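You operate a simulated robot arm through the tools that you are given. There is no shell and no other tool. Be economical: measure what you need, move in short steps, check, and stop when the job is done.

The job below is to be done with a simulated two-armed robot. You get a single attempt, and the scene is never put back.

Task
Pick up the carton marked seals with one hand, pass it to the other hand and put it on the top of machine one. Set down upright: carton marked seals.

Only the result counts: the job must be done as asked and must still hold three seconds after the hand-in. Knocking over, shifting, dropping, spilling or breaking anything else fails it. A push-on lid holds only when it is set on centred and level and pressed home; a screw cap is set on level and turned clockwise until tight.

Robot
Two 7-joint arms with two-finger parallel grippers on one trunk, on a base that drives. Base frame: it is fixed to the floor where the robot stands at the start and does not move with it; the origin is under the middle of the robot, x ahead of it, y to its left, z up. Lengths are in mm, angles in degrees, forces in N, time in s.
The left shoulder is at the start at [-109, 119, 729], the right one opposite. With the tool pointing down near the work surface each hand reaches from about 140 to 560 mm from the robot's upright axis, wherever it stands, measured 20 degrees to its own side. Places, roughly: top of machine one [-1300, 4100, 1200]. Payload 3.43 kg a hand.
The tool frame of a hand sits at the grasp point between the pads (the TCP): z along the fingers, y along the line on which they close. The tips reach 30 mm beyond it. The gripper opens to 94 mm. The fingers are 28 mm wide and 10 mm thick; the gripper's body (50 by 96 mm) begins 55 mm behind the TCP.
Orientation is that of the tool frame in the base frame, as a unit quaternion [x, y, z, w]. With the fingers straight down and closing along the base's y, the tool's x points along the base's -x, its y along +y and its z along -z.

Tools
- The arms move only by the tool nudge_tool. It takes "left_steps", "right_steps" or both (then of equal length, played together; a hand with none holds still); each is a list of rows, each a list of 6 numbers: the shift along the tool's x, y, z in mm, then the turn, a rotation vector about the tool's x, y, z in degrees. In form: [[x, y, z, wx, wy, wz], ...]. A call has 1 to 12 rows; each row is the pose to reach, as a shift and turn from the pose commanded when the call began, along the tool's axes at that moment. "left_claw" and "right_claw" are, for a hand that has rows, the opening, from 0 (shut) to 1 (fully open), set as the call begins (left out, the last holds). Rows are played at 5 a second. More than 50 mm and 8.6 degrees between two rows, or a gripper value outside its range, and nothing of the call is played. A pose out of reach is approached as far as the arm can. The call stops where the force on the tool passes 40 N (or 10 N more than at its start, if that is more) or the arm is blocked; 0.2 s more then pass. Each finger travels about 153 mm/s and halts on what it meets, pressing with about 26 N; the grip force reading is that of the motor and also rises with nothing between the fingers. The clock runs only during rows and for 0.2 s after the last one: add rows that repeat a pose to give the fingers time. The reply holds the time, the measured pose of the TCP, the force on the tool along the base axes, the opening and the grip force, in the units named above and with some noise, with the torque about the TCP (base axes, N m) and any sound that the robot's microphone picked up, and new pictures: "views" is both (left out), scene, wrist or none (wrist: the cameras of the hands that moved).
- Cameras (640 x 400 px; columns grow to the right, rows downward): "scene" is now at [23.7, -24.8, 1416.2]; the picture's right is [-0.37, -0.93, 0.00], its down [-0.81, 0.32, -0.49] and it looks along [0.45, -0.18, -0.87] (base axes); focal length 295 px, centre (320, 200). "left" rides on the left gripper at [76, -14, -103] in its tool frame; the picture's right is [0.18, 0.98, 0.00], its down [-0.75, 0.14, -0.64] and it looks along [-0.63, 0.12, 0.77] (tool axes); focal length 243 px, centre (320, 200). "right" rides on the right gripper at [76, 14, -102] in its tool frame; the picture's right is [-0.18, 0.98, 0.00], its down [-0.75, -0.14, -0.64] and it looks along [-0.63, -0.12, 0.77] (tool axes); focal length 243 px, centre (320, 200). There is no depth. A picture from a camera that has moved, and an enlarged one, comes with that camera's place and axes in the base frame and with its lens.
- move_column(by): slides the trunk up (or, below 0, down) by that many mm; the arms and the scene camera ride with it, the base frame stays. It gives what a move gives, with no picture.
- steer(legs): drives the robot by 1 to 6 legs, each [ahead, left, turn to the left] in mm, mm and degrees, along the robot's own axes; the way and the turn of a leg run together, so that a leg with both is an arc; at most 1500 mm and 180 degrees a leg. The arms and the cameras ride along, it lands a little off, and it stops where it bumps. It gives what a move gives, and a new picture of the scene camera.
- pan_tilt(pan, tilt): turns the head with the scene camera to pan (to the left, within 143 degrees either way) and tilt (down, from -29 to 69), counted from straight ahead of the robot. It gives what a move gives, and a new picture of the scene camera.
- close_up(camera, box): a new picture of the part [left, top, right, bottom] of that camera's present view, enlarged. It takes no simulated time.
- hand_in(): hands the job in; it is judged then, once.

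Go step by step. Nothing tells you exact positions but the pictures and the camera data: compare them with the known pose of the tool, close in by small moves and look again before you grip or let go. The budget is 120 turns and 260 pictures, counting those below and the enlarged ones. Unless the task says otherwise, let go and move clear before handing in, and close with one line.

The tools are called after "Call:" as a command line: name --argument value ..., lists and objects as JSON in quotes. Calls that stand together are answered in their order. nudge_tool: Moves the arms, as the interface text tells. Its arguments: {"type":"object","properties":{"left_steps":{"type":"array","items":{"type":"array","items":{"type":"number"}}},"left_claw":{"type":"number"},"right_steps":{"type":"array","items":{"type":"array","items":{"type":"number"}}},"right_claw":{"type":"number"},"views":{"type":"string","enum":["both","scene","wrist","none"]}},"required":[]} The other tools are called the same way: move_column (by) slides the trunk up or down; steer (legs) drives the base; pan_tilt (pan, tilt) turns the head that bears the scene camera; close_up (camera, box) takes an enlarged picture of a part of a camera's view; hand_in () hands the job in.

At the start:

```text
t: 0.0
left_eef_pos: [293.0, 55.8, 848.3]
left_tool_rot: [-0.001, 1.0, 0.0, 0.0]
left_wrist_force: [0.2, 0.3, 0.0]
left_torque: [0.01, -0.02, -0.03]
left_gripper_width: 93.8
left_gripper_force: 0.0
right_eef_pos: [306.3, -195.9, 818.2]
right_tool_rot: [0.0, 1.0, 0.0, 0.001]
right_wrist_force: [-0.7, 0.3, 0.8]
right_torque: [-0.01, 0.02, 0.04]
right_gripper_width: 93.9
right_gripper_force: 0.0
trunk travel left (down, up): [-150.0, 185.0]
robot x, y, heading: [-0.6, 2.6, 0.1]
head pan, tilt: [-21.6, 60.9]
```

scene: 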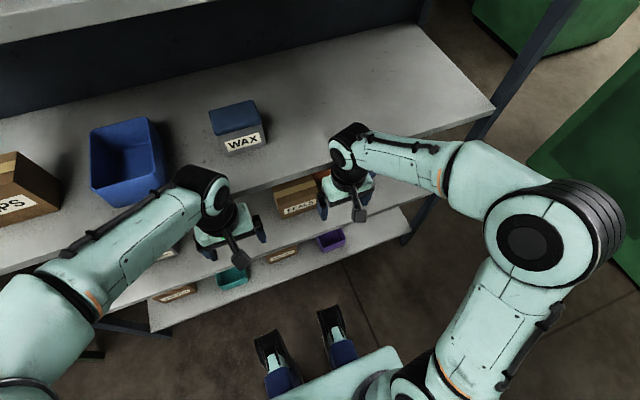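
right: 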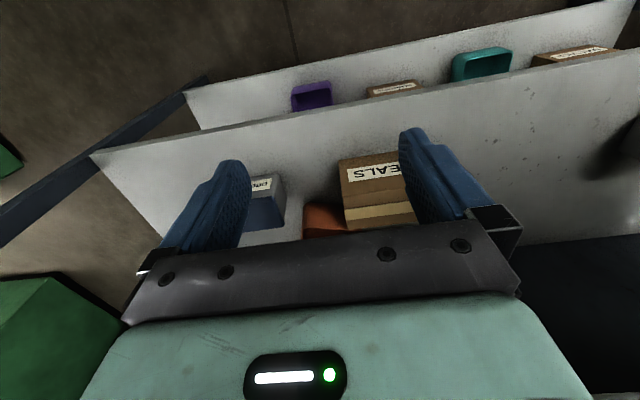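
left: 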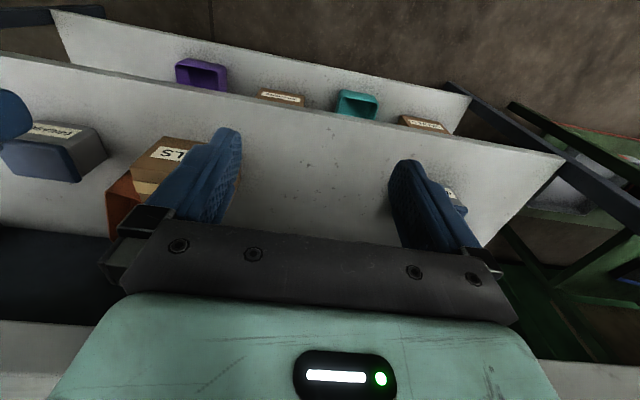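

I see a shelf rack, with the SEALS carton on the middle shelf around [468, -127, 575]. I'll enlarge the views to find its faces and neighbours.

Call:
close_up --camera "scene" --box '[220, 150, 420, 275]'

Call:
close_up --camera "right" --box '[200, 70, 520, 270]'

Call:
close_up --camera "left" --box '[0, 40, 320, 240]'

```text
3.20 times, centred on (320, 212) of scene
camera zoom: at [23.7, -24.8, 1416.2], right [-0.37, -0.93, 0.0], down [-0.81, 0.32, -0.49], along [0.45, -0.18, -0.87], focal length 945 px, centre (320, 160)
```

zoom: 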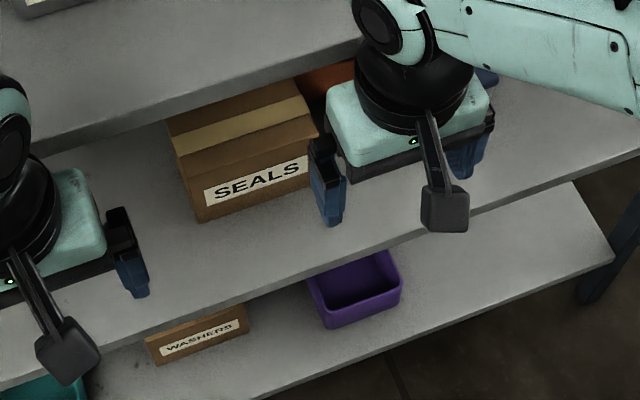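

```text
2.00 times, centred on (360, 170) of right
camera zoom: at [230.9, -181.6, 922.5], right [0.18, 0.98, 0.0], down [0.75, -0.14, 0.64], along [0.63, -0.12, -0.77], focal length 485 px, centre (240, 260)
```

zoom: 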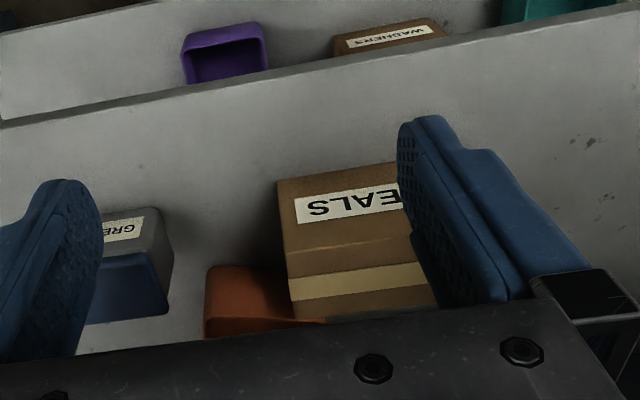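

```text
2.00 times, centred on (160, 140) of left
camera zoom: at [215.6, 41.3, 949.6], right [-0.18, 0.98, 0.0], down [0.75, 0.14, 0.64], along [0.63, 0.12, -0.77], focal length 485 px, centre (640, 320)
```

zoom: 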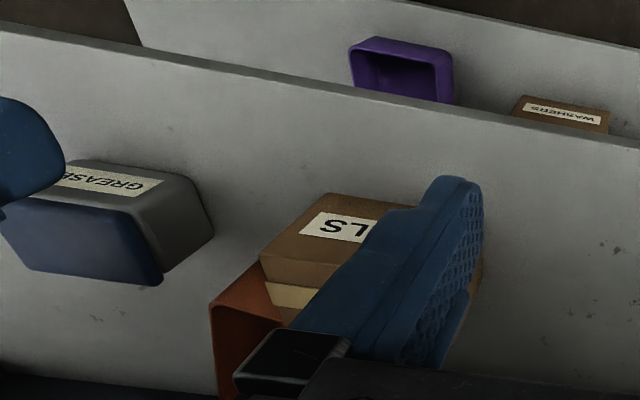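

The carton appears to be about 134 wide (y), 73 deep (x) and 80 tall, on a shelf near z 570. The top shelf's lower edge is near x 350, z 900. I'll lower the trunk so the wrist cameras look in under the top shelf.

Call:
move_column --by -150

Call:
close_up --camera "left" --box '[0, 0, 640, 400]'

Call:
close_up --camera "right" --box '[0, 0, 640, 400]'

Call:
close_up --camera "scene" --box '[0, 0, 640, 400]'

```text
t: 1.8
left_eef_pos: [291.9, 55.8, 697.8]
left_tool_rot: [0.0, 1.0, 0.0, 0.0]
left_wrist_force: [0.7, 0.0, -0.6]
left_torque: [0.03, -0.01, 0.0]
left_gripper_width: 94.2
left_gripper_force: 0.0
right_eef_pos: [305.9, -196.0, 669.8]
right_tool_rot: [0.0, 1.0, 0.0, 0.0]
right_wrist_force: [0.8, 0.2, 1.2]
right_torque: [0.0, 0.02, 0.01]
right_gripper_width: 94.1
right_gripper_force: 0.1
trunk travel left (down, up): [0.0, 335.0]
robot x, y, heading: [0.4, 0.5, -0.1]
head pan, tilt: [-21.6, 60.9]
```

```text
1.00 times, centred on (320, 200) of left (not enlarged: the box is as wide or as high as the picture)
camera zoom: at [215.6, 41.4, 799.6], right [-0.18, 0.98, 0.0], down [0.75, 0.14, 0.64], along [0.63, 0.12, -0.77], focal length 243 px, centre (320, 200)
```

zoom: 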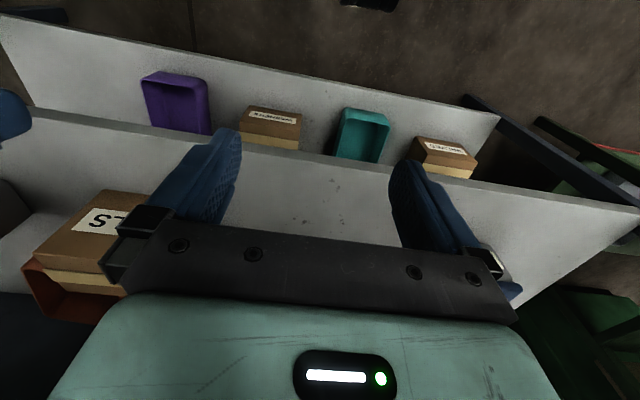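

```text
1.00 times, centred on (320, 200) of right (not enlarged: the box is as wide or as high as the picture)
camera zoom: at [230.7, -181.7, 772.6], right [0.18, 0.98, 0.0], down [0.75, -0.14, 0.64], along [0.63, -0.12, -0.77], focal length 243 px, centre (320, 200)
```

zoom: 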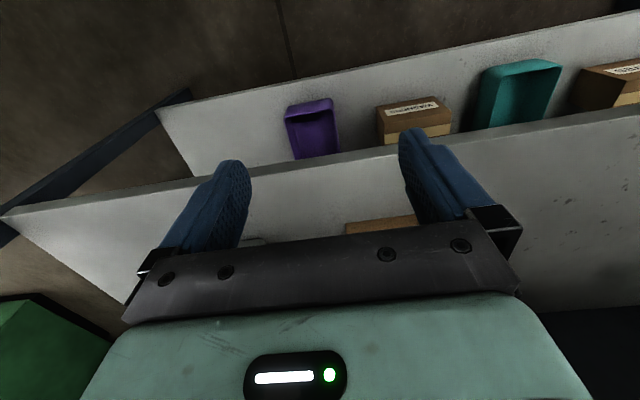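

```text
1.00 times, centred on (320, 200) of scene (not enlarged: the box is as wide or as high as the picture)
camera zoom: at [64.9, -24.8, 1263.6], right [-0.37, -0.93, 0.0], down [-0.81, 0.32, -0.49], along [0.45, -0.18, -0.87], focal length 295 px, centre (320, 200)
```

zoom: 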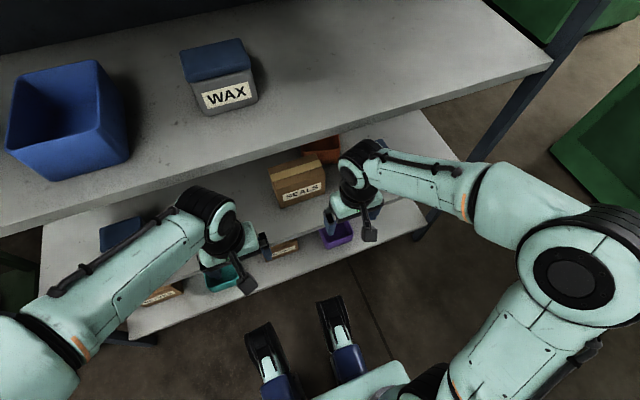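

The orange bin sits behind the right part of the carton. I'll pull the right hand aside and bring the left hand in front of the carton for a clear look at the gap.

Call:
nudge_tool --left_steps '[[40, -20, -20, 0, 0, 0], [60, -55, -50, 0, 0, 0], [60, -95, -80, 0, 0, 0], [60, -130, -80, 0, 0, 0], [60, -130, -80, 0, 0, 0]]' --right_steps '[[40, -25, 0, 0, 0, 0], [80, -50, 0, 0, 0, 0], [110, -80, 0, 0, 0, 0], [110, -110, 0, 0, 0, 0], [110, -110, 0, 0, 0, 0]]' --views "both"

```text
refused: row 2 steps farther than a row can; nothing moved
```

Call:
nudge_tool --left_steps '[[30, -10, -15, 0, 0, 0], [60, -35, -35, 0, 0, 0], [60, -65, -60, 0, 0, 0], [60, -100, -80, 0, 0, 0], [60, -130, -80, 0, 0, 0], [60, -130, -80, 0, 0, 0]]' --right_steps '[[40, -20, 0, 0, 0, 0], [80, -40, 0, 0, 0, 0], [110, -70, 0, 0, 0, 0], [110, -90, 0, 0, 0, 0], [110, -110, 0, 0, 0, 0], [110, -110, 0, 0, 0, 0]]' --views "both"

```text
t: 3.1
left_eef_pos: [233.4, -74.2, 780.1]
left_tool_rot: [-0.001, 1.0, 0.0, 0.001]
left_wrist_force: [-0.2, 1.0, 0.8]
left_torque: [0.0, -0.01, 0.01]
left_gripper_width: 93.8
left_gripper_force: 0.1
right_eef_pos: [194.5, -305.6, 669.5]
right_tool_rot: [0.0, 1.0, -0.001, 0.0]
right_wrist_force: [0.1, 0.1, 0.2]
right_torque: [-0.01, -0.03, -0.01]
right_gripper_width: 93.9
right_gripper_force: 0.0
trunk travel left (down, up): [0.0, 335.0]
robot x, y, heading: [-1.6, 0.8, -0.1]
head pan, tilt: [-21.6, 60.9]
camera scene: at [65.0, -24.8, 1263.6], right [-0.37, -0.93, 0.0], down [-0.81, 0.32, -0.49], along [0.45, -0.18, -0.87], focal length 295 px, centre (320, 200)
camera right: at [118.8, -291.6, 773.5], right [0.18, 0.98, 0.0], down [0.75, -0.14, 0.64], along [0.63, -0.12, -0.77], focal length 243 px, centre (320, 200)
camera left: at [157.2, -86.7, 881.6], right [-0.18, 0.98, 0.0], down [0.75, 0.14, 0.64], along [0.63, 0.12, -0.77], focal length 243 px, centre (320, 200)
```

scene: 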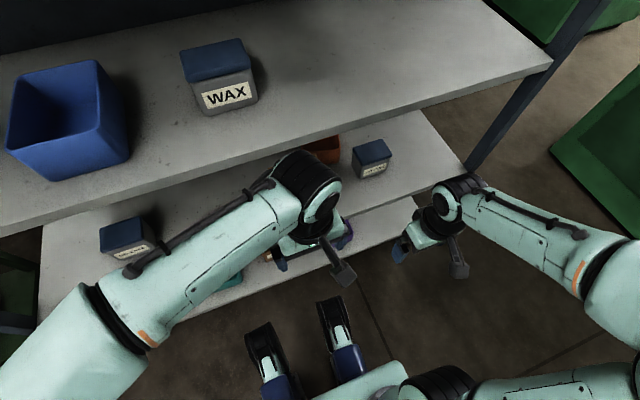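
right: 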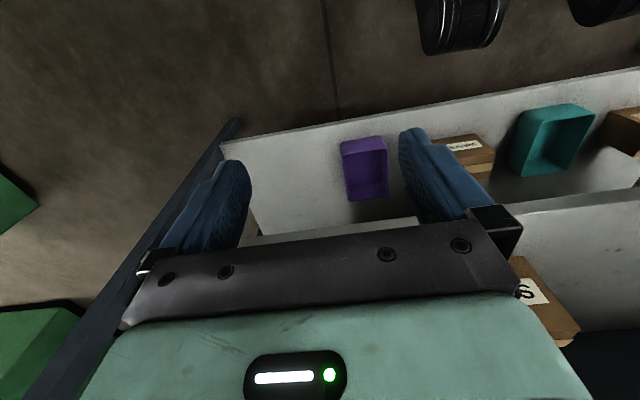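
left: 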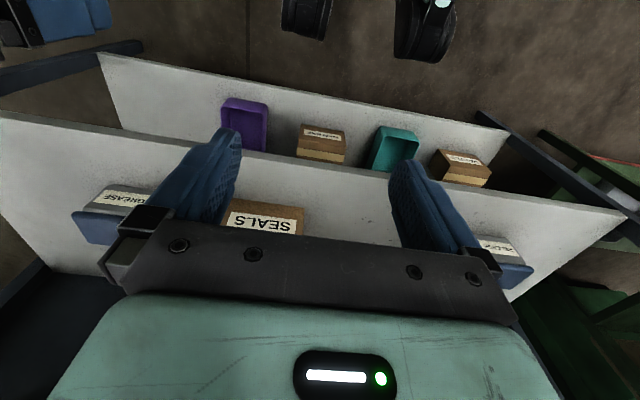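

The palm blocks the view, so I'll pitch the left hand forward so the carton moves up in the picture.

Call:
nudge_tool --left_steps '[[0, 0, -20, 0, -8, 0], [0, 0, -40, 0, -16, 0], [0, 0, -60, 0, -24, 0], [0, 0, -60, 0, -32, 0], [0, 0, -60, 0, -40, 0], [0, 0, -60, 0, -40, 0]]' --views "wrist"

Call:
close_up --camera "left" --box '[120, 100, 440, 300]'

```text
t: 4.5
left_eef_pos: [233.0, -74.4, 840.3]
left_tool_rot: [0.0, 0.939, 0.0, 0.343]
left_wrist_force: [-0.5, 0.2, -0.2]
left_torque: [0.04, -0.01, -0.02]
left_gripper_width: 93.8
left_gripper_force: 0.1
right_eef_pos: [193.0, -304.9, 669.9]
right_tool_rot: [-0.001, 1.0, 0.0, -0.001]
right_wrist_force: [-0.5, -0.1, -0.4]
right_torque: [0.01, -0.01, -0.03]
right_gripper_width: 93.9
right_gripper_force: 0.1
trunk travel left (down, up): [0.0, 335.0]
robot x, y, heading: [-1.4, -0.9, -0.1]
head pan, tilt: [-21.6, 60.9]
camera left: at [107.2, -88.2, 867.4], right [-0.14, 0.98, -0.12], down [0.16, 0.14, 0.98], along [0.98, 0.12, -0.18], focal length 243 px, centre (320, 200)
```

left: 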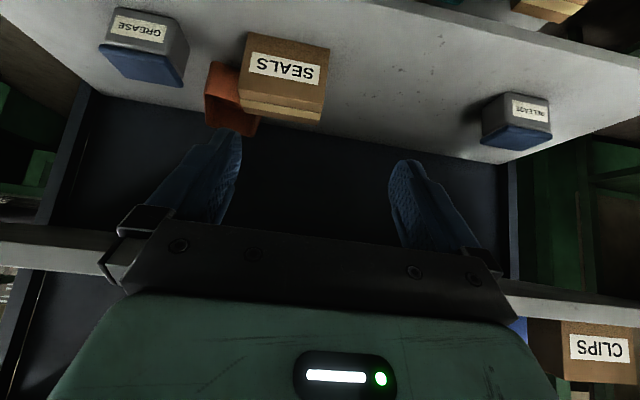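

```text
2.00 times, centred on (280, 200) of left
camera zoom: at [107.2, -88.2, 867.4], right [-0.14, 0.98, -0.12], down [0.16, 0.14, 0.98], along [0.98, 0.12, -0.18], focal length 485 px, centre (400, 200)
```

zoom: 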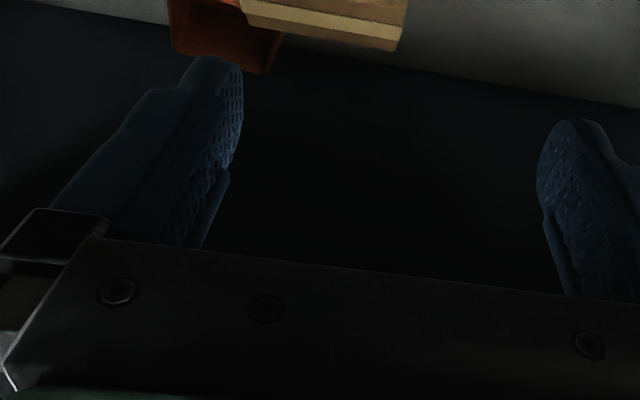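

Now the carton, bin and shelf are all clearly visible. I'll enlarge that area.

Call:
close_up --camera "left" --box '[80, 0, 340, 162]'

```text
2.46 times, centred on (210, 81) of left
camera zoom: at [107.2, -88.2, 867.4], right [-0.14, 0.98, -0.12], down [0.16, 0.14, 0.98], along [0.98, 0.12, -0.18], focal length 597 px, centre (591, 493)
```

zoom: 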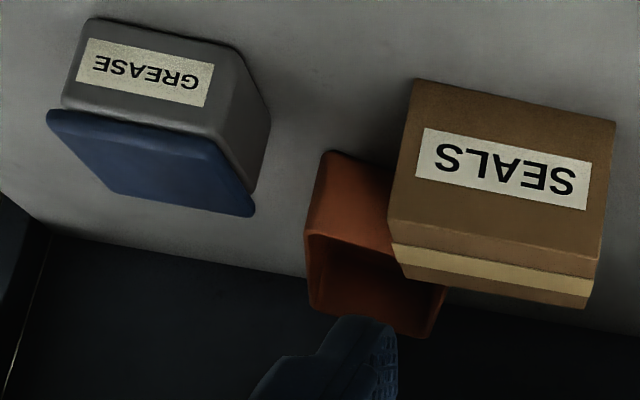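

The carton spans about x 443–508, y −186..−60, z 563–660. The bin stands about 40 mm behind its right part, and the shelf above has its underside near z 885. I plan to grip the left half with the left hand, closing along x and tilted sideways to keep the wrist low. First I'll bring the hand level and shift the base right.

Call:
nudge_tool --left_steps '[[8, 0, 9, 0, 8, 0], [16, 0, 18, 0, 16, 0], [24, 0, 27, 0, 24, 0], [31, 0, 37, 0, 32, 0], [38, 0, 46, 0, 40, 0], [38, 0, 46, 0, 40, 0]]' --views "none"

Call:
steer --legs '[[0, -150, 0]]'

Call:
nudge_tool --left_steps '[[0, 0, 0, 0, 0, 8], [0, 0, 0, 0, 0, 16], [0, 0, 0, 0, 0, 24], [0, 0, 0, 0, 0, 32], [0, 0, 0, 0, 0, 40], [0, 0, 0, 0, 0, 48], [0, 0, 0, 0, 0, 56], [0, 0, 0, 0, 0, 64], [0, 0, 0, 0, 0, 72], [0, 0, 0, 0, 0, 80], [0, 0, 0, 0, 0, 88], [0, 0, 0, 0, 0, 90]]' --views "none"

```text
t: 6.0
left_eef_pos: [232.4, -74.8, 779.7]
left_tool_rot: [0.0, 1.0, 0.0, -0.001]
left_wrist_force: [-1.0, 1.2, 0.1]
left_torque: [-0.01, -0.05, 0.0]
left_gripper_width: 94.2
left_gripper_force: 0.0
right_eef_pos: [194.2, -305.0, 669.8]
right_tool_rot: [-0.001, 1.0, 0.001, 0.0]
right_wrist_force: [0.0, 0.1, -0.4]
right_torque: [-0.02, -0.04, 0.01]
right_gripper_width: 94.0
right_gripper_force: 0.1
trunk travel left (down, up): [0.0, 335.0]
robot x, y, heading: [2.3, 0.3, -0.1]
head pan, tilt: [-21.6, 60.9]
```

```text
t: 7.9
left_eef_pos: [232.9, -222.3, 780.7]
left_tool_rot: [-0.004, 1.0, 0.0, 0.0]
left_wrist_force: [0.1, 0.1, 0.1]
left_torque: [0.04, 0.02, 0.04]
left_gripper_width: 94.0
left_gripper_force: 0.1
right_eef_pos: [196.7, -452.0, 668.9]
right_tool_rot: [-0.004, 1.0, 0.0, 0.0]
right_wrist_force: [-0.1, -0.6, 0.1]
right_torque: [0.01, 0.01, 0.01]
right_gripper_width: 93.9
right_gripper_force: 0.0
trunk travel left (down, up): [0.0, 335.0]
robot x, y, heading: [2.3, -148.8, 0.5]
head pan, tilt: [-21.6, 60.9]
camera scene: at [65.7, -172.9, 1263.6], right [-0.36, -0.93, 0.0], down [-0.81, 0.32, -0.49], along [0.45, -0.18, -0.87], focal length 295 px, centre (320, 200)
```

scene: 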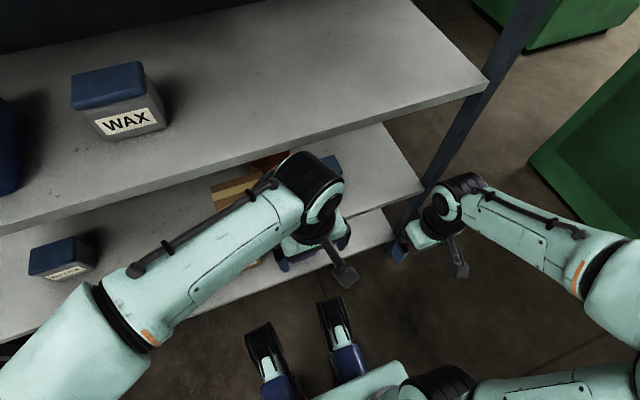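

```text
t: 10.5
left_eef_pos: [233.8, -220.3, 779.1]
left_tool_rot: [0.705, 0.709, 0.0, 0.0]
left_wrist_force: [-0.3, -0.2, -0.8]
left_torque: [0.02, -0.01, 0.02]
left_gripper_width: 93.7
left_gripper_force: 0.2
right_eef_pos: [198.0, -452.1, 669.7]
right_tool_rot: [-0.003, 1.0, 0.0, 0.0]
right_wrist_force: [-1.0, -0.8, 0.2]
right_torque: [-0.01, 0.0, 0.01]
right_gripper_width: 94.2
right_gripper_force: 0.0
trunk travel left (down, up): [0.0, 335.0]
robot x, y, heading: [-1.1, -148.6, 0.6]
head pan, tilt: [-21.6, 60.9]
```

The twist worked. Next I'll tilt the hand sideways by 35° and slide it left to y≈−85, still in front of the shelf.

Call:
nudge_tool --left_steps '[[27, 0, 0, 0, -7, 0], [54, 0, 0, 0, -14, 0], [81, 0, 0, 0, -21, 0], [108, 0, 0, 0, -28, 0], [135, 0, 0, 0, -35, 0], [135, 0, 0, 0, -35, 0]]' --views "both"

```text
t: 11.9
left_eef_pos: [234.2, -85.5, 779.2]
left_tool_rot: [0.672, 0.676, -0.213, 0.214]
left_wrist_force: [0.0, 0.2, 0.5]
left_torque: [0.01, 0.01, -0.02]
left_gripper_width: 94.0
left_gripper_force: 0.0
right_eef_pos: [196.9, -452.7, 670.7]
right_tool_rot: [-0.004, 1.0, 0.0, 0.0]
right_wrist_force: [-0.3, -0.4, 0.9]
right_torque: [0.01, 0.03, -0.01]
right_gripper_width: 94.3
right_gripper_force: 0.1
trunk travel left (down, up): [0.0, 335.0]
robot x, y, heading: [-1.2, -149.2, 0.3]
head pan, tilt: [-21.6, 60.9]
camera scene: at [65.7, -172.8, 1263.6], right [-0.36, -0.93, 0.0], down [-0.81, 0.32, -0.49], along [0.45, -0.18, -0.87], focal length 295 px, centre (320, 200)
camera left: at [218.7, 36.5, 817.8], right [0.98, 0.16, -0.11], down [0.14, -0.25, 0.96], along [0.13, -0.96, -0.26], focal length 243 px, centre (320, 200)
```

scene: 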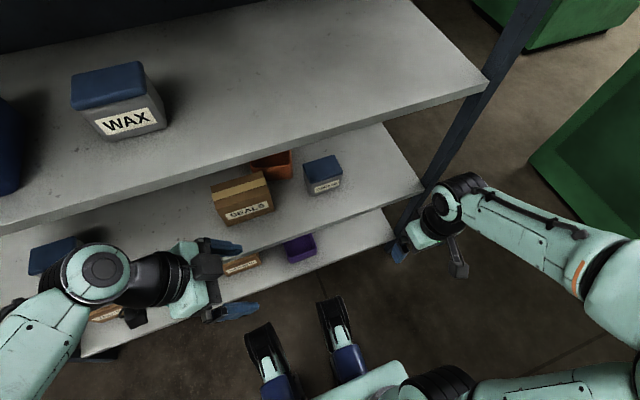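
left: 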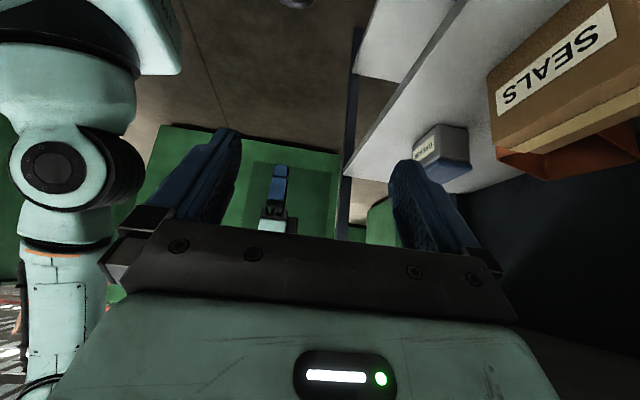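

Now I'll lower the hand to z≈632 and shift it left to y≈+5. From there I can enter beside the carton, without having to pass over it.

Call:
nudge_tool --left_steps '[[39.5, 0, 17.2, 0, 0, 0], [79, 0, 34.4, 0, 0, 0], [118.6, 0, 51.5, 0, 0, 0], [158.1, 0, 68.7, 0, 0, 0], [158.1, 0, 68.7, 0, 0, 0]]' --views "both"

```text
t: 13.1
left_eef_pos: [230.8, 4.8, 631.5]
left_tool_rot: [0.672, 0.677, -0.212, 0.214]
left_wrist_force: [0.2, -0.8, -0.7]
left_torque: [0.02, 0.01, 0.04]
left_gripper_width: 93.8
left_gripper_force: 0.1
right_eef_pos: [197.1, -452.9, 670.0]
right_tool_rot: [-0.003, 1.0, 0.001, 0.0]
right_wrist_force: [0.4, -1.2, 0.1]
right_torque: [0.05, 0.02, 0.01]
right_gripper_width: 94.0
right_gripper_force: 0.1
trunk travel left (down, up): [0.0, 335.0]
robot x, y, heading: [-1.0, -152.4, 0.4]
head pan, tilt: [-21.6, 60.9]
camera scene: at [65.6, -172.7, 1263.6], right [-0.36, -0.93, 0.0], down [-0.81, 0.32, -0.49], along [0.45, -0.18, -0.87], focal length 295 px, centre (320, 200)
camera left: at [213.9, 126.1, 671.6], right [0.98, 0.16, -0.11], down [0.14, -0.25, 0.96], along [0.13, -0.96, -0.27], focal length 243 px, centre (320, 200)
```

scene: 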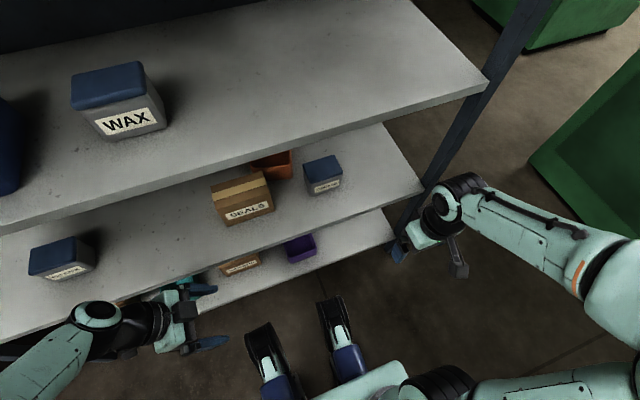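
left: 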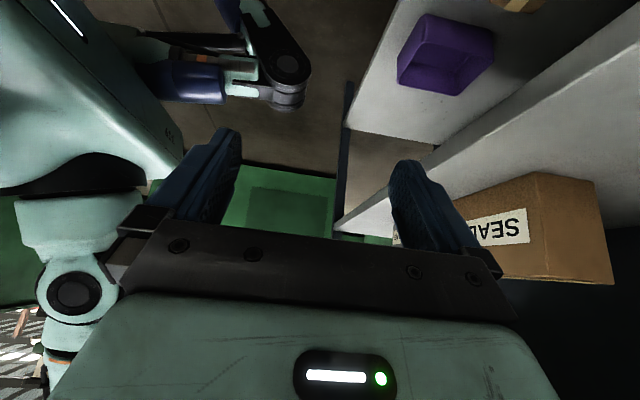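

The hand is in front of the gap left of the carton. Before I extend it I want to see how the left forearm lies relative to the shelves and the RELEASE tin.

Call:
pan_tilt --pan 30 --tilt 50

```text
t: 14.3
left_eef_pos: [228.6, 5.2, 632.4]
left_tool_rot: [0.672, 0.676, -0.212, 0.213]
left_wrist_force: [-0.2, 0.7, -0.2]
left_torque: [0.0, -0.01, -0.02]
left_gripper_width: 94.0
left_gripper_force: 0.2
right_eef_pos: [197.2, -454.1, 669.2]
right_tool_rot: [-0.003, 1.0, 0.0, 0.0]
right_wrist_force: [0.4, -0.8, -0.3]
right_torque: [0.0, 0.0, -0.02]
right_gripper_width: 94.1
right_gripper_force: 0.0
trunk travel left (down, up): [0.0, 335.0]
robot x, y, heading: [3.5, -146.7, 0.3]
head pan, tilt: [30.0, 50.0]
camera scene: at [70.9, -110.1, 1277.2], right [0.51, -0.86, 0.0], down [-0.66, -0.39, -0.64], along [0.55, 0.32, -0.77], focal length 295 px, centre (320, 200)
```

scene: 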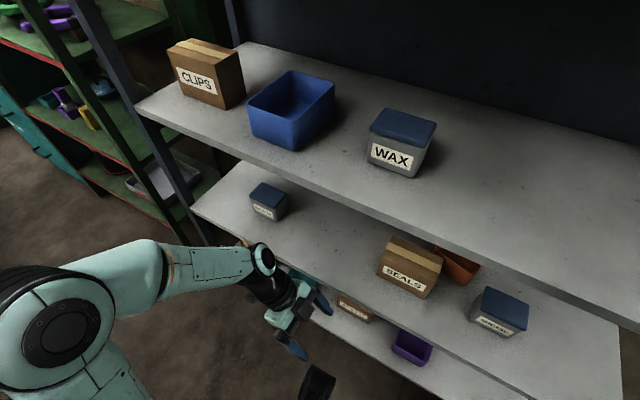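

The forearm looks clear of the tin and sits between the two shelves. I'll extend straight in, halfway first.

Call:
nudge_tool --left_steps '[[0, 40, 0, 0, 0, 0], [0, 80, 0, 0, 0, 0], [0, 120, 0, 0, 0, 0], [0, 150, 0, 0, 0, 0], [0, 150, 0, 0, 0, 0]]' --views "both"

```text
t: 15.5
left_eef_pos: [382.5, 3.4, 634.7]
left_tool_rot: [0.672, 0.677, -0.212, 0.214]
left_wrist_force: [-0.7, 0.2, 0.6]
left_torque: [0.02, -0.02, 0.02]
left_gripper_width: 93.9
left_gripper_force: 0.1
right_eef_pos: [197.6, -452.1, 669.4]
right_tool_rot: [-0.004, 1.0, -0.001, 0.001]
right_wrist_force: [-1.2, 0.2, 0.1]
right_torque: [0.0, 0.01, -0.01]
right_gripper_width: 93.9
right_gripper_force: 0.0
trunk travel left (down, up): [0.0, 335.0]
robot x, y, heading: [0.8, -147.2, 0.5]
head pan, tilt: [30.0, 50.0]
camera scene: at [70.9, -110.0, 1277.2], right [0.51, -0.86, 0.0], down [-0.66, -0.39, -0.64], along [0.55, 0.33, -0.77], focal length 295 px, centre (320, 200)
camera left: at [366.9, 125.7, 674.1], right [0.98, 0.16, -0.11], down [0.14, -0.25, 0.96], along [0.12, -0.96, -0.27], focal length 243 px, centre (320, 200)
```

scene: 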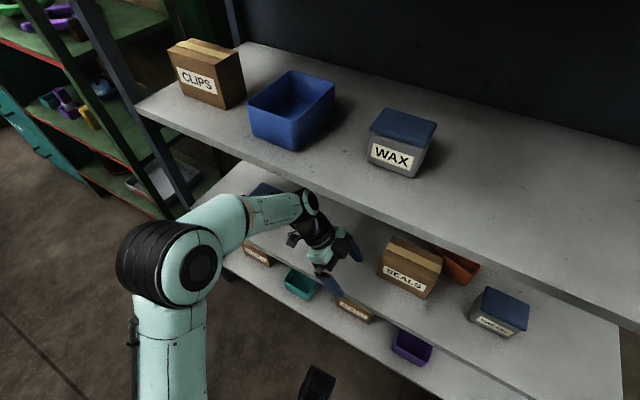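
left: 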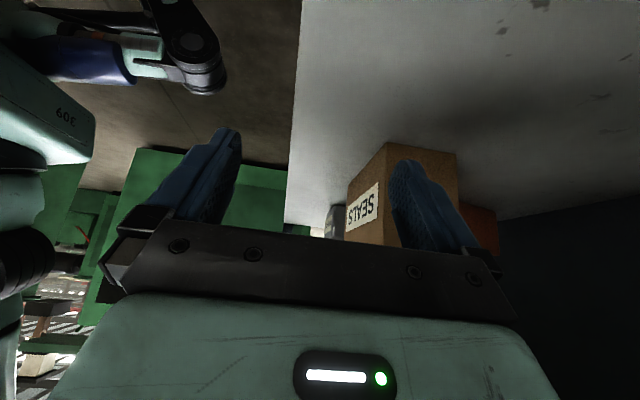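

The way is clear and the forearm runs level under the top shelf. I'll go in the remaining 93 mm.

Call:
nudge_tool --left_steps '[[0, 30, 1, 0, 0, 0], [0, 60, 2, 0, 0, 0], [0, 93, 3, 0, 0, 0], [0, 93, 3, 0, 0, 0]]' --views "both"

```text
t: 16.5
left_eef_pos: [476.3, 2.9, 628.9]
left_tool_rot: [0.672, 0.676, -0.213, 0.214]
left_wrist_force: [-0.5, 0.2, -0.4]
left_torque: [-0.01, -0.03, 0.01]
left_gripper_width: 93.9
left_gripper_force: 0.1
right_eef_pos: [198.6, -451.8, 668.7]
right_tool_rot: [-0.004, 1.0, 0.0, 0.0]
right_wrist_force: [0.4, 0.6, 0.2]
right_torque: [0.0, 0.0, 0.01]
right_gripper_width: 94.0
right_gripper_force: 0.0
trunk travel left (down, up): [0.0, 335.0]
robot x, y, heading: [3.7, -149.5, 0.4]
head pan, tilt: [30.0, 50.0]
camera scene: at [70.9, -110.0, 1277.2], right [0.51, -0.86, 0.0], down [-0.66, -0.39, -0.64], along [0.55, 0.33, -0.77], focal length 295 px, centre (320, 200)
camera left: at [459.8, 124.9, 667.9], right [0.98, 0.16, -0.11], down [0.14, -0.25, 0.96], along [0.12, -0.96, -0.27], focal length 243 px, centre (320, 200)
```

scene: 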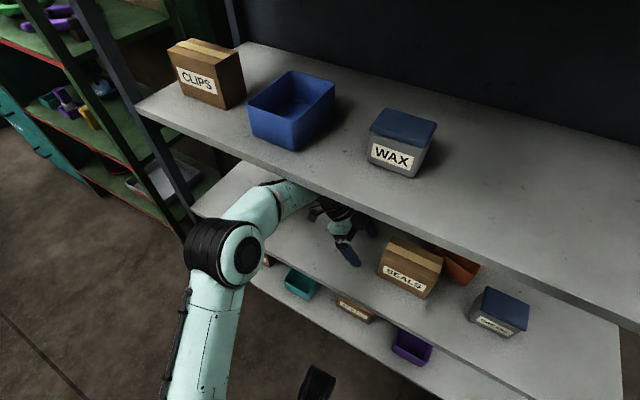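
left: 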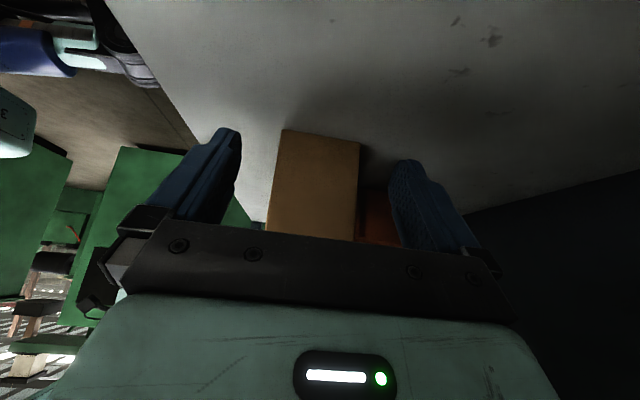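

The carton's end face is centred between the open fingers (carton x about 444–512). I'll slide along −y by 88 mm so the fingers straddle its left half.

Call:
nudge_tool --left_steps '[[-24.2, 1, 16.5, 0, 0, 0], [-48.4, 2, 33, 0, 0, 0], [-72.6, 2, 49.5, 0, 0, 0], [-72.6, 2, 49.5, 0, 0, 0]]' --views "both"

```text
t: 17.5
left_eef_pos: [472.8, -87.0, 629.2]
left_tool_rot: [0.672, 0.677, -0.212, 0.214]
left_wrist_force: [-0.5, -0.2, 1.7]
left_torque: [0.01, 0.01, 0.01]
left_gripper_width: 94.0
left_gripper_force: 0.0
right_eef_pos: [197.3, -452.2, 670.5]
right_tool_rot: [-0.004, 1.0, 0.001, 0.001]
right_wrist_force: [-0.6, -0.2, 0.2]
right_torque: [0.01, -0.02, 0.05]
right_gripper_width: 94.1
right_gripper_force: 0.1
trunk travel left (down, up): [0.0, 335.0]
robot x, y, heading: [-0.2, -148.5, 0.3]
head pan, tilt: [30.0, 50.0]
camera scene: at [70.9, -110.0, 1277.2], right [0.51, -0.86, 0.0], down [-0.66, -0.39, -0.64], along [0.55, 0.33, -0.77], focal length 295 px, centre (320, 200)
camera left: at [457.7, 34.9, 667.6], right [0.98, 0.16, -0.11], down [0.14, -0.25, 0.96], along [0.13, -0.96, -0.27], focal length 243 px, centre (320, 200)
```

scene: 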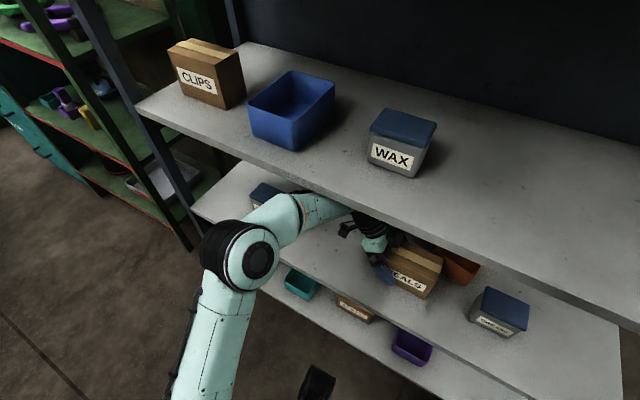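
left: 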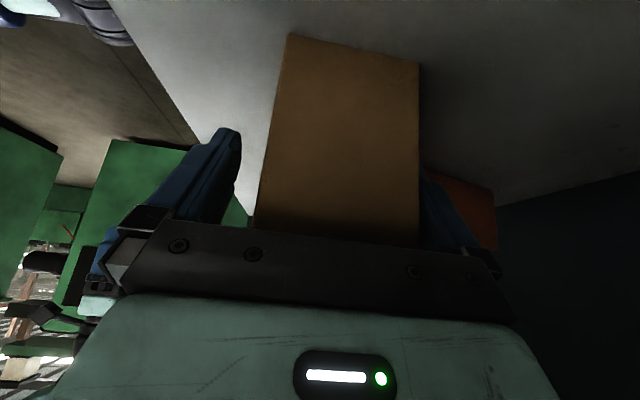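

The fingers straddle the carton, whose centre is near x 480. I'll shift 7 mm forward and close.

Call:
nudge_tool --left_steps '[[0, 7, 0, 0, 0, 0], [0, 7, 0, 0, 0, 0]]' --views "none"

Call:
nudge_tool --left_steps '[[0, 0, 0, 0, 0, 0], [0, 0, 0, 0, 0, 0], [0, 0, 0, 0, 0, 0], [0, 0, 0, 0, 0, 0]]' --left_claw 0 --views "both"

```text
t: 18.1
left_eef_pos: [482.2, -86.8, 630.5]
left_tool_rot: [0.672, 0.677, -0.212, 0.214]
left_wrist_force: [0.1, 0.3, 0.0]
left_torque: [0.0, -0.01, 0.03]
left_gripper_width: 94.5
left_gripper_force: 0.1
right_eef_pos: [197.1, -451.6, 669.2]
right_tool_rot: [-0.004, 1.0, 0.0, 0.0]
right_wrist_force: [-0.9, 1.7, -0.6]
right_torque: [-0.01, 0.01, 0.03]
right_gripper_width: 94.0
right_gripper_force: 0.0
trunk travel left (down, up): [0.0, 335.0]
robot x, y, heading: [-0.8, -148.8, 0.4]
head pan, tilt: [30.0, 50.0]
```

```text
t: 19.1
left_eef_pos: [481.9, -87.7, 629.1]
left_tool_rot: [0.672, 0.677, -0.212, 0.213]
left_wrist_force: [-1.1, -0.1, -0.5]
left_torque: [-0.13, -0.02, -0.04]
left_gripper_width: 74.2
left_gripper_force: 26.2
right_eef_pos: [197.2, -452.0, 667.9]
right_tool_rot: [-0.003, 1.0, -0.001, 0.0]
right_wrist_force: [0.6, -0.7, 0.6]
right_torque: [0.03, -0.03, 0.0]
right_gripper_width: 93.9
right_gripper_force: 0.1
trunk travel left (down, up): [0.0, 335.0]
robot x, y, heading: [-1.3, -147.6, 0.5]
head pan, tilt: [30.0, 50.0]
camera scene: at [70.8, -110.0, 1277.2], right [0.51, -0.86, 0.0], down [-0.66, -0.39, -0.64], along [0.55, 0.33, -0.77], focal length 295 px, centre (320, 200)
camera left: at [465.9, 34.9, 668.4], right [0.98, 0.16, -0.11], down [0.14, -0.25, 0.96], along [0.12, -0.96, -0.27], focal length 243 px, centre (320, 200)
```

scene: 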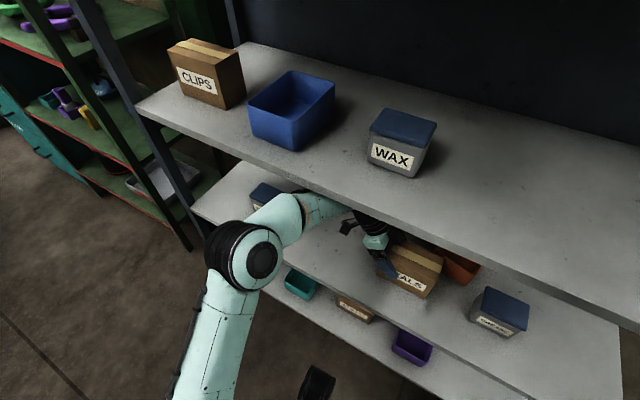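
left: 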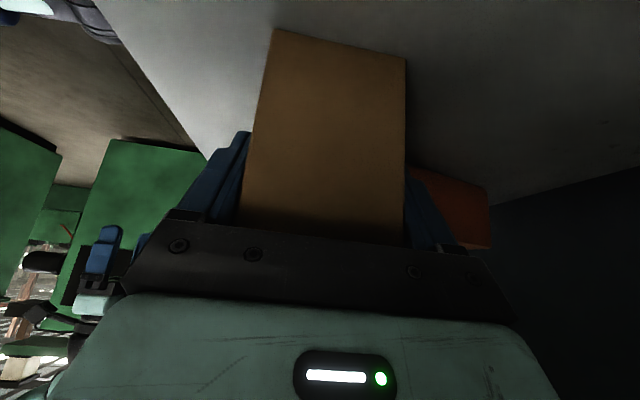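

Gripped at 74 mm width. I'll lift 20 mm and check the load.

Call:
nudge_tool --left_steps '[[-5.7, 0, -8.2, 0, 0, 0], [-11.5, 0, -16.4, 0, 0, 0], [-11.5, 0, -16.4, 0, 0, 0]]' --views "both"

```text
t: 19.9
left_eef_pos: [476.7, -86.4, 636.4]
left_tool_rot: [0.671, 0.678, -0.223, 0.202]
left_wrist_force: [-0.5, -0.3, -2.0]
left_torque: [0.07, -0.02, 0.02]
left_gripper_width: 73.9
left_gripper_force: 26.4
right_eef_pos: [197.0, -450.6, 668.9]
right_tool_rot: [-0.003, 1.0, -0.001, 0.0]
right_wrist_force: [-0.4, -0.4, 0.5]
right_torque: [0.05, -0.01, 0.0]
right_gripper_width: 93.9
right_gripper_force: 0.1
trunk travel left (down, up): [0.0, 335.0]
robot x, y, heading: [-0.9, -149.2, 0.7]
head pan, tilt: [30.0, 50.0]
camera scene: at [70.2, -107.2, 1276.9], right [0.51, -0.86, 0.0], down [-0.66, -0.39, -0.64], along [0.55, 0.32, -0.77], focal length 295 px, centre (320, 200)
camera left: at [463.6, 34.5, 675.9], right [0.98, 0.15, -0.13], down [0.17, -0.25, 0.95], along [0.11, -0.96, -0.27], focal length 243 px, centre (320, 200)
```

scene: 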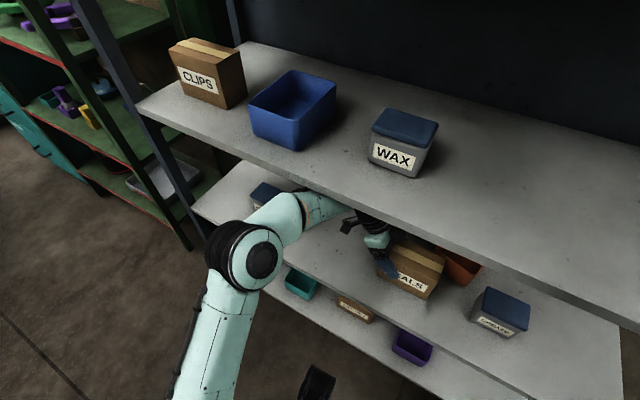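
left: 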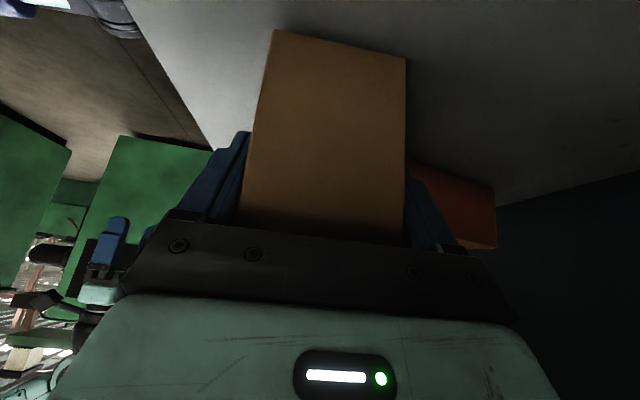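

The lift was blocked after about 7 mm: the hand tilted and the head shifted, so the arm touches the shelf above. I'll come down to a small lift. Then I'll back the base out straight, so the arm keeps its shape under the flat shelf.

Call:
nudge_tool --left_steps '[[4, 0, 6, 0, 0, 0], [8, 0, 11.6, 0, 0, 0], [8, 0, 11.6, 0, 0, 0]]' --views "wrist"

Call:
pan_tilt --pan 140 --tilt 35

Call:
pan_tilt --pan -140 --tilt 35

```text
t: 20.7
left_eef_pos: [481.8, -88.2, 636.7]
left_tool_rot: [0.673, 0.675, -0.213, 0.214]
left_wrist_force: [-0.4, -1.0, -2.4]
left_torque: [0.08, 0.01, 0.0]
left_gripper_width: 74.2
left_gripper_force: 25.4
right_eef_pos: [196.0, -452.6, 669.7]
right_tool_rot: [-0.003, 1.0, 0.0, 0.001]
right_wrist_force: [0.1, -0.9, 0.9]
right_torque: [0.03, 0.03, -0.01]
right_gripper_width: 93.9
right_gripper_force: 0.0
trunk travel left (down, up): [0.0, 335.0]
robot x, y, heading: [-1.4, -145.9, 0.3]
head pan, tilt: [30.0, 50.0]
camera left: at [467.3, 33.5, 675.6], right [0.98, 0.15, -0.11], down [0.14, -0.25, 0.96], along [0.12, -0.96, -0.27], focal length 243 px, centre (320, 200)
```

left: 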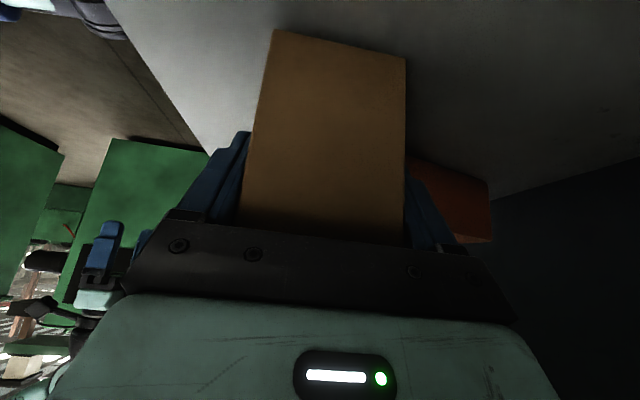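

```text
t: 22.6
left_eef_pos: [482.8, -86.2, 634.3]
left_tool_rot: [0.672, 0.677, -0.212, 0.213]
left_wrist_force: [0.1, -1.2, -1.2]
left_torque: [0.06, -0.02, 0.01]
left_gripper_width: 74.2
left_gripper_force: 26.1
right_eef_pos: [196.7, -452.6, 669.8]
right_tool_rot: [-0.003, 1.0, 0.0, 0.0]
right_wrist_force: [-0.3, -0.5, 0.5]
right_torque: [-0.03, 0.03, 0.01]
right_gripper_width: 94.0
right_gripper_force: 0.1
trunk travel left (down, up): [0.0, 335.0]
robot x, y, heading: [-1.2, -149.2, 0.5]
head pan, tilt: [140.0, 35.0]
camera scene: at [-64.2, -94.4, 1298.9], right [0.64, 0.77, 0.0], down [0.44, -0.36, -0.82], along [-0.63, 0.52, -0.57], focal length 295 px, centre (320, 200)
```

scene: 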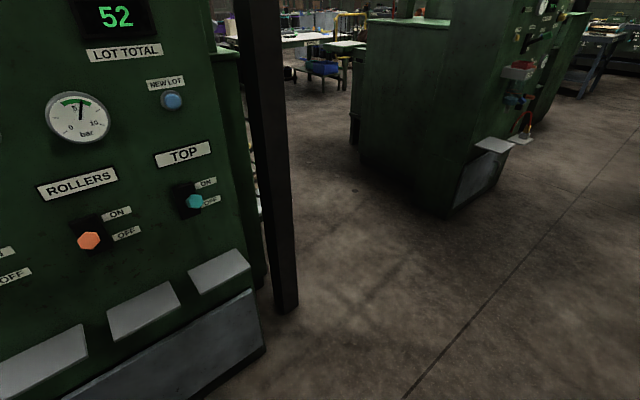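

```text
t: 26.4
left_eef_pos: [483.9, -87.6, 637.0]
left_tool_rot: [0.672, 0.677, -0.211, 0.213]
left_wrist_force: [0.4, -0.6, -1.8]
left_torque: [0.07, 0.02, 0.02]
left_gripper_width: 73.8
left_gripper_force: 26.0
right_eef_pos: [197.3, -452.5, 669.7]
right_tool_rot: [-0.004, 1.0, 0.001, 0.0]
right_wrist_force: [0.6, 0.1, -0.6]
right_torque: [-0.01, 0.02, -0.02]
right_gripper_width: 94.1
right_gripper_force: 0.0
trunk travel left (down, up): [0.0, 335.0]
robot x, y, heading: [2.4, -152.8, 0.5]
head pan, tilt: [-140.0, 35.0]
camera scene: at [-63.2, -207.3, 1298.8], right [-0.65, 0.76, 0.0], down [0.44, 0.37, -0.82], along [-0.62, -0.53, -0.57], focal length 295 px, centre (320, 200)
```

scene: 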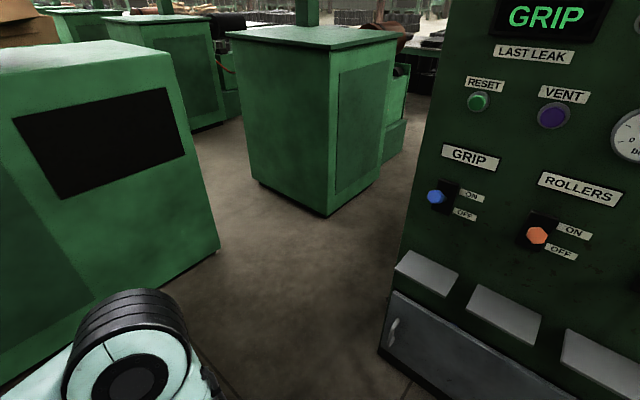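

The lift is now about 6 mm with the hand's orientation recovered, and the load is about 2 N. Behind me the nearest obstacle is at x≈−755, so backing up 280 mm is safe.

Call:
steer --legs '[[-100, 0, 0], [-180, 0, 0]]'

Call:
pan_tilt --pan 5 --tilt 55

```text
t: 28.7
left_eef_pos: [209.1, -86.5, 638.1]
left_tool_rot: [0.672, 0.677, -0.213, 0.214]
left_wrist_force: [-0.8, 0.3, -1.1]
left_torque: [0.07, -0.02, 0.01]
left_gripper_width: 74.1
left_gripper_force: 26.1
right_eef_pos: [-77.3, -455.0, 669.4]
right_tool_rot: [-0.003, 1.0, 0.0, 0.0]
right_wrist_force: [-0.3, -0.1, 0.3]
right_torque: [0.02, 0.01, 0.0]
right_gripper_width: 94.0
right_gripper_force: 0.0
trunk travel left (down, up): [0.0, 335.0]
robot x, y, heading: [-274.8, -148.5, 0.4]
head pan, tilt: [-140.0, 35.0]
camera scene: at [-337.7, -208.0, 1298.9], right [-0.65, 0.76, 0.0], down [0.44, 0.37, -0.82], along [-0.62, -0.53, -0.57], focal length 295 px, centre (320, 200)
```

scene: 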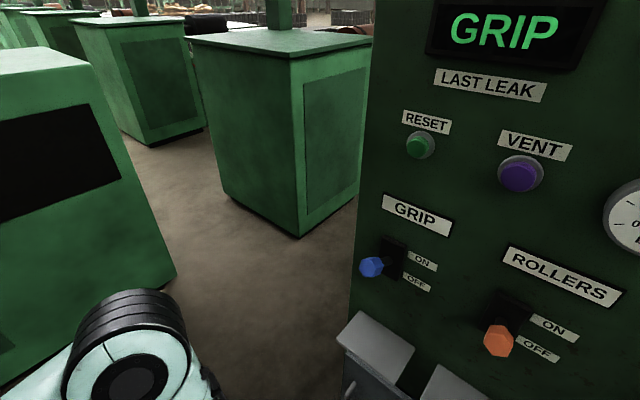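

```text
t: 31.0
left_eef_pos: [208.6, -86.7, 636.2]
left_tool_rot: [0.671, 0.678, -0.212, 0.214]
left_wrist_force: [0.3, 0.6, -0.9]
left_torque: [0.05, -0.02, 0.01]
left_gripper_width: 74.0
left_gripper_force: 26.0
right_eef_pos: [-78.0, -453.1, 670.4]
right_tool_rot: [-0.004, 1.0, 0.0, 0.0]
right_wrist_force: [-0.1, 0.0, 0.9]
right_torque: [-0.02, 0.03, -0.01]
right_gripper_width: 94.0
right_gripper_force: 0.0
trunk travel left (down, up): [0.0, 335.0]
robot x, y, heading: [-274.1, -149.0, 0.5]
head pan, tilt: [5.0, 55.0]
camera scene: at [-198.5, -144.0, 1270.7], right [0.09, -1.0, 0.0], down [-0.82, -0.08, -0.57], along [0.57, 0.05, -0.82], focal length 295 px, centre (320, 200)
```

scene: 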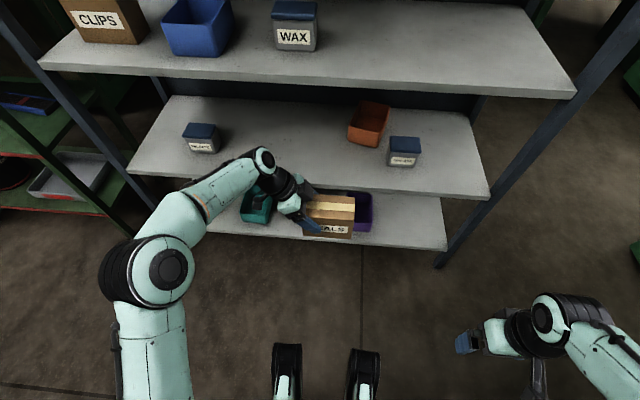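

The carton is out of the shelf. Next I'll retract the left hand a little and raise the trunk for a comfortable handover, then twist the right hand.

Call:
nudge_tool --left_steps '[[-8, -20, 6, 0, 0, 0], [-16, -40, 12, 0, 0, 0], [-24.6, -60, 17.2, 0, 0, 0], [-24.6, -60, 17.2, 0, 0, 0]]' --views "none"

Call:
move_column --by 200

Call:
nudge_tool --right_steps '[[0, 0, 0, 0, 0, -8], [0, 0, 0, 0, 0, -16], [0, 0, 0, 0, 0, -24], [0, 0, 0, 0, 0, -32], [0, 0, 0, 0, 0, -40], [0, 0, 0, 0, 0, -48], [0, 0, 0, 0, 0, -56], [0, 0, 0, 0, 0, -64], [0, 0, 0, 0, 0, -72], [0, 0, 0, 0, 0, -80], [0, 0, 0, 0, 0, -88], [0, 0, 0, 0, 0, -90]]' --views "scene"

```text
t: 32.0
left_eef_pos: [150.1, -117.6, 636.7]
left_tool_rot: [0.671, 0.678, -0.211, 0.213]
left_wrist_force: [0.2, -0.9, -1.6]
left_torque: [0.08, -0.03, 0.01]
left_gripper_width: 74.3
left_gripper_force: 26.0
right_eef_pos: [-77.9, -453.9, 669.2]
right_tool_rot: [-0.003, 1.0, -0.001, 0.0]
right_wrist_force: [0.8, 0.0, -0.3]
right_torque: [0.03, 0.01, -0.03]
right_gripper_width: 94.1
right_gripper_force: 0.2
trunk travel left (down, up): [0.0, 335.0]
robot x, y, heading: [-275.0, -148.7, 0.4]
head pan, tilt: [5.0, 55.0]
```

```text
t: 34.1
left_eef_pos: [149.5, -118.0, 836.2]
left_tool_rot: [0.672, 0.677, -0.213, 0.213]
left_wrist_force: [-0.5, -0.1, -2.1]
left_torque: [0.08, 0.01, -0.04]
left_gripper_width: 74.3
left_gripper_force: 25.5
right_eef_pos: [-77.7, -454.1, 869.9]
right_tool_rot: [-0.003, 1.0, 0.0, 0.0]
right_wrist_force: [-0.7, 0.6, -0.5]
right_torque: [0.02, -0.01, -0.01]
right_gripper_width: 93.8
right_gripper_force: 0.1
trunk travel left (down, up): [-200.0, 135.0]
robot x, y, heading: [-272.9, -150.3, 0.3]
head pan, tilt: [5.0, 55.0]
```

```text
t: 36.7
left_eef_pos: [149.2, -118.4, 835.6]
left_tool_rot: [0.672, 0.677, -0.212, 0.214]
left_wrist_force: [0.1, 0.1, -1.4]
left_torque: [0.07, 0.02, 0.02]
left_gripper_width: 74.1
left_gripper_force: 25.8
right_eef_pos: [-78.2, -452.5, 869.3]
right_tool_rot: [0.711, -0.704, 0.0, 0.0]
right_wrist_force: [0.4, 0.2, -0.2]
right_torque: [-0.01, 0.0, 0.02]
right_gripper_width: 94.1
right_gripper_force: 0.0
trunk travel left (down, up): [-200.0, 135.0]
robot x, y, heading: [-274.3, -151.3, 0.3]
head pan, tilt: [5.0, 55.0]
camera scene: at [-245.8, -144.4, 1472.1], right [0.09, -1.0, 0.0], down [-0.82, -0.08, -0.57], along [0.57, 0.05, -0.82], focal length 295 px, centre (320, 200)
```

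scene: 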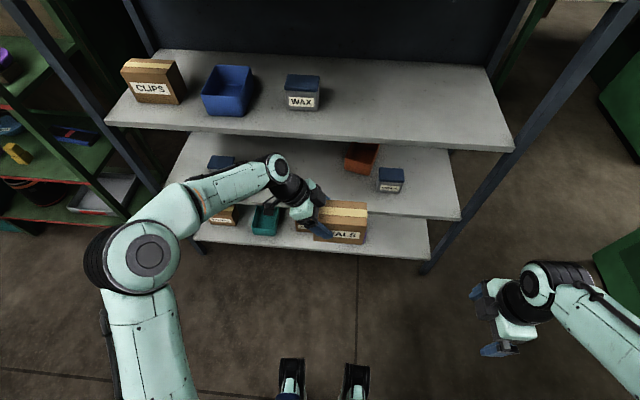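

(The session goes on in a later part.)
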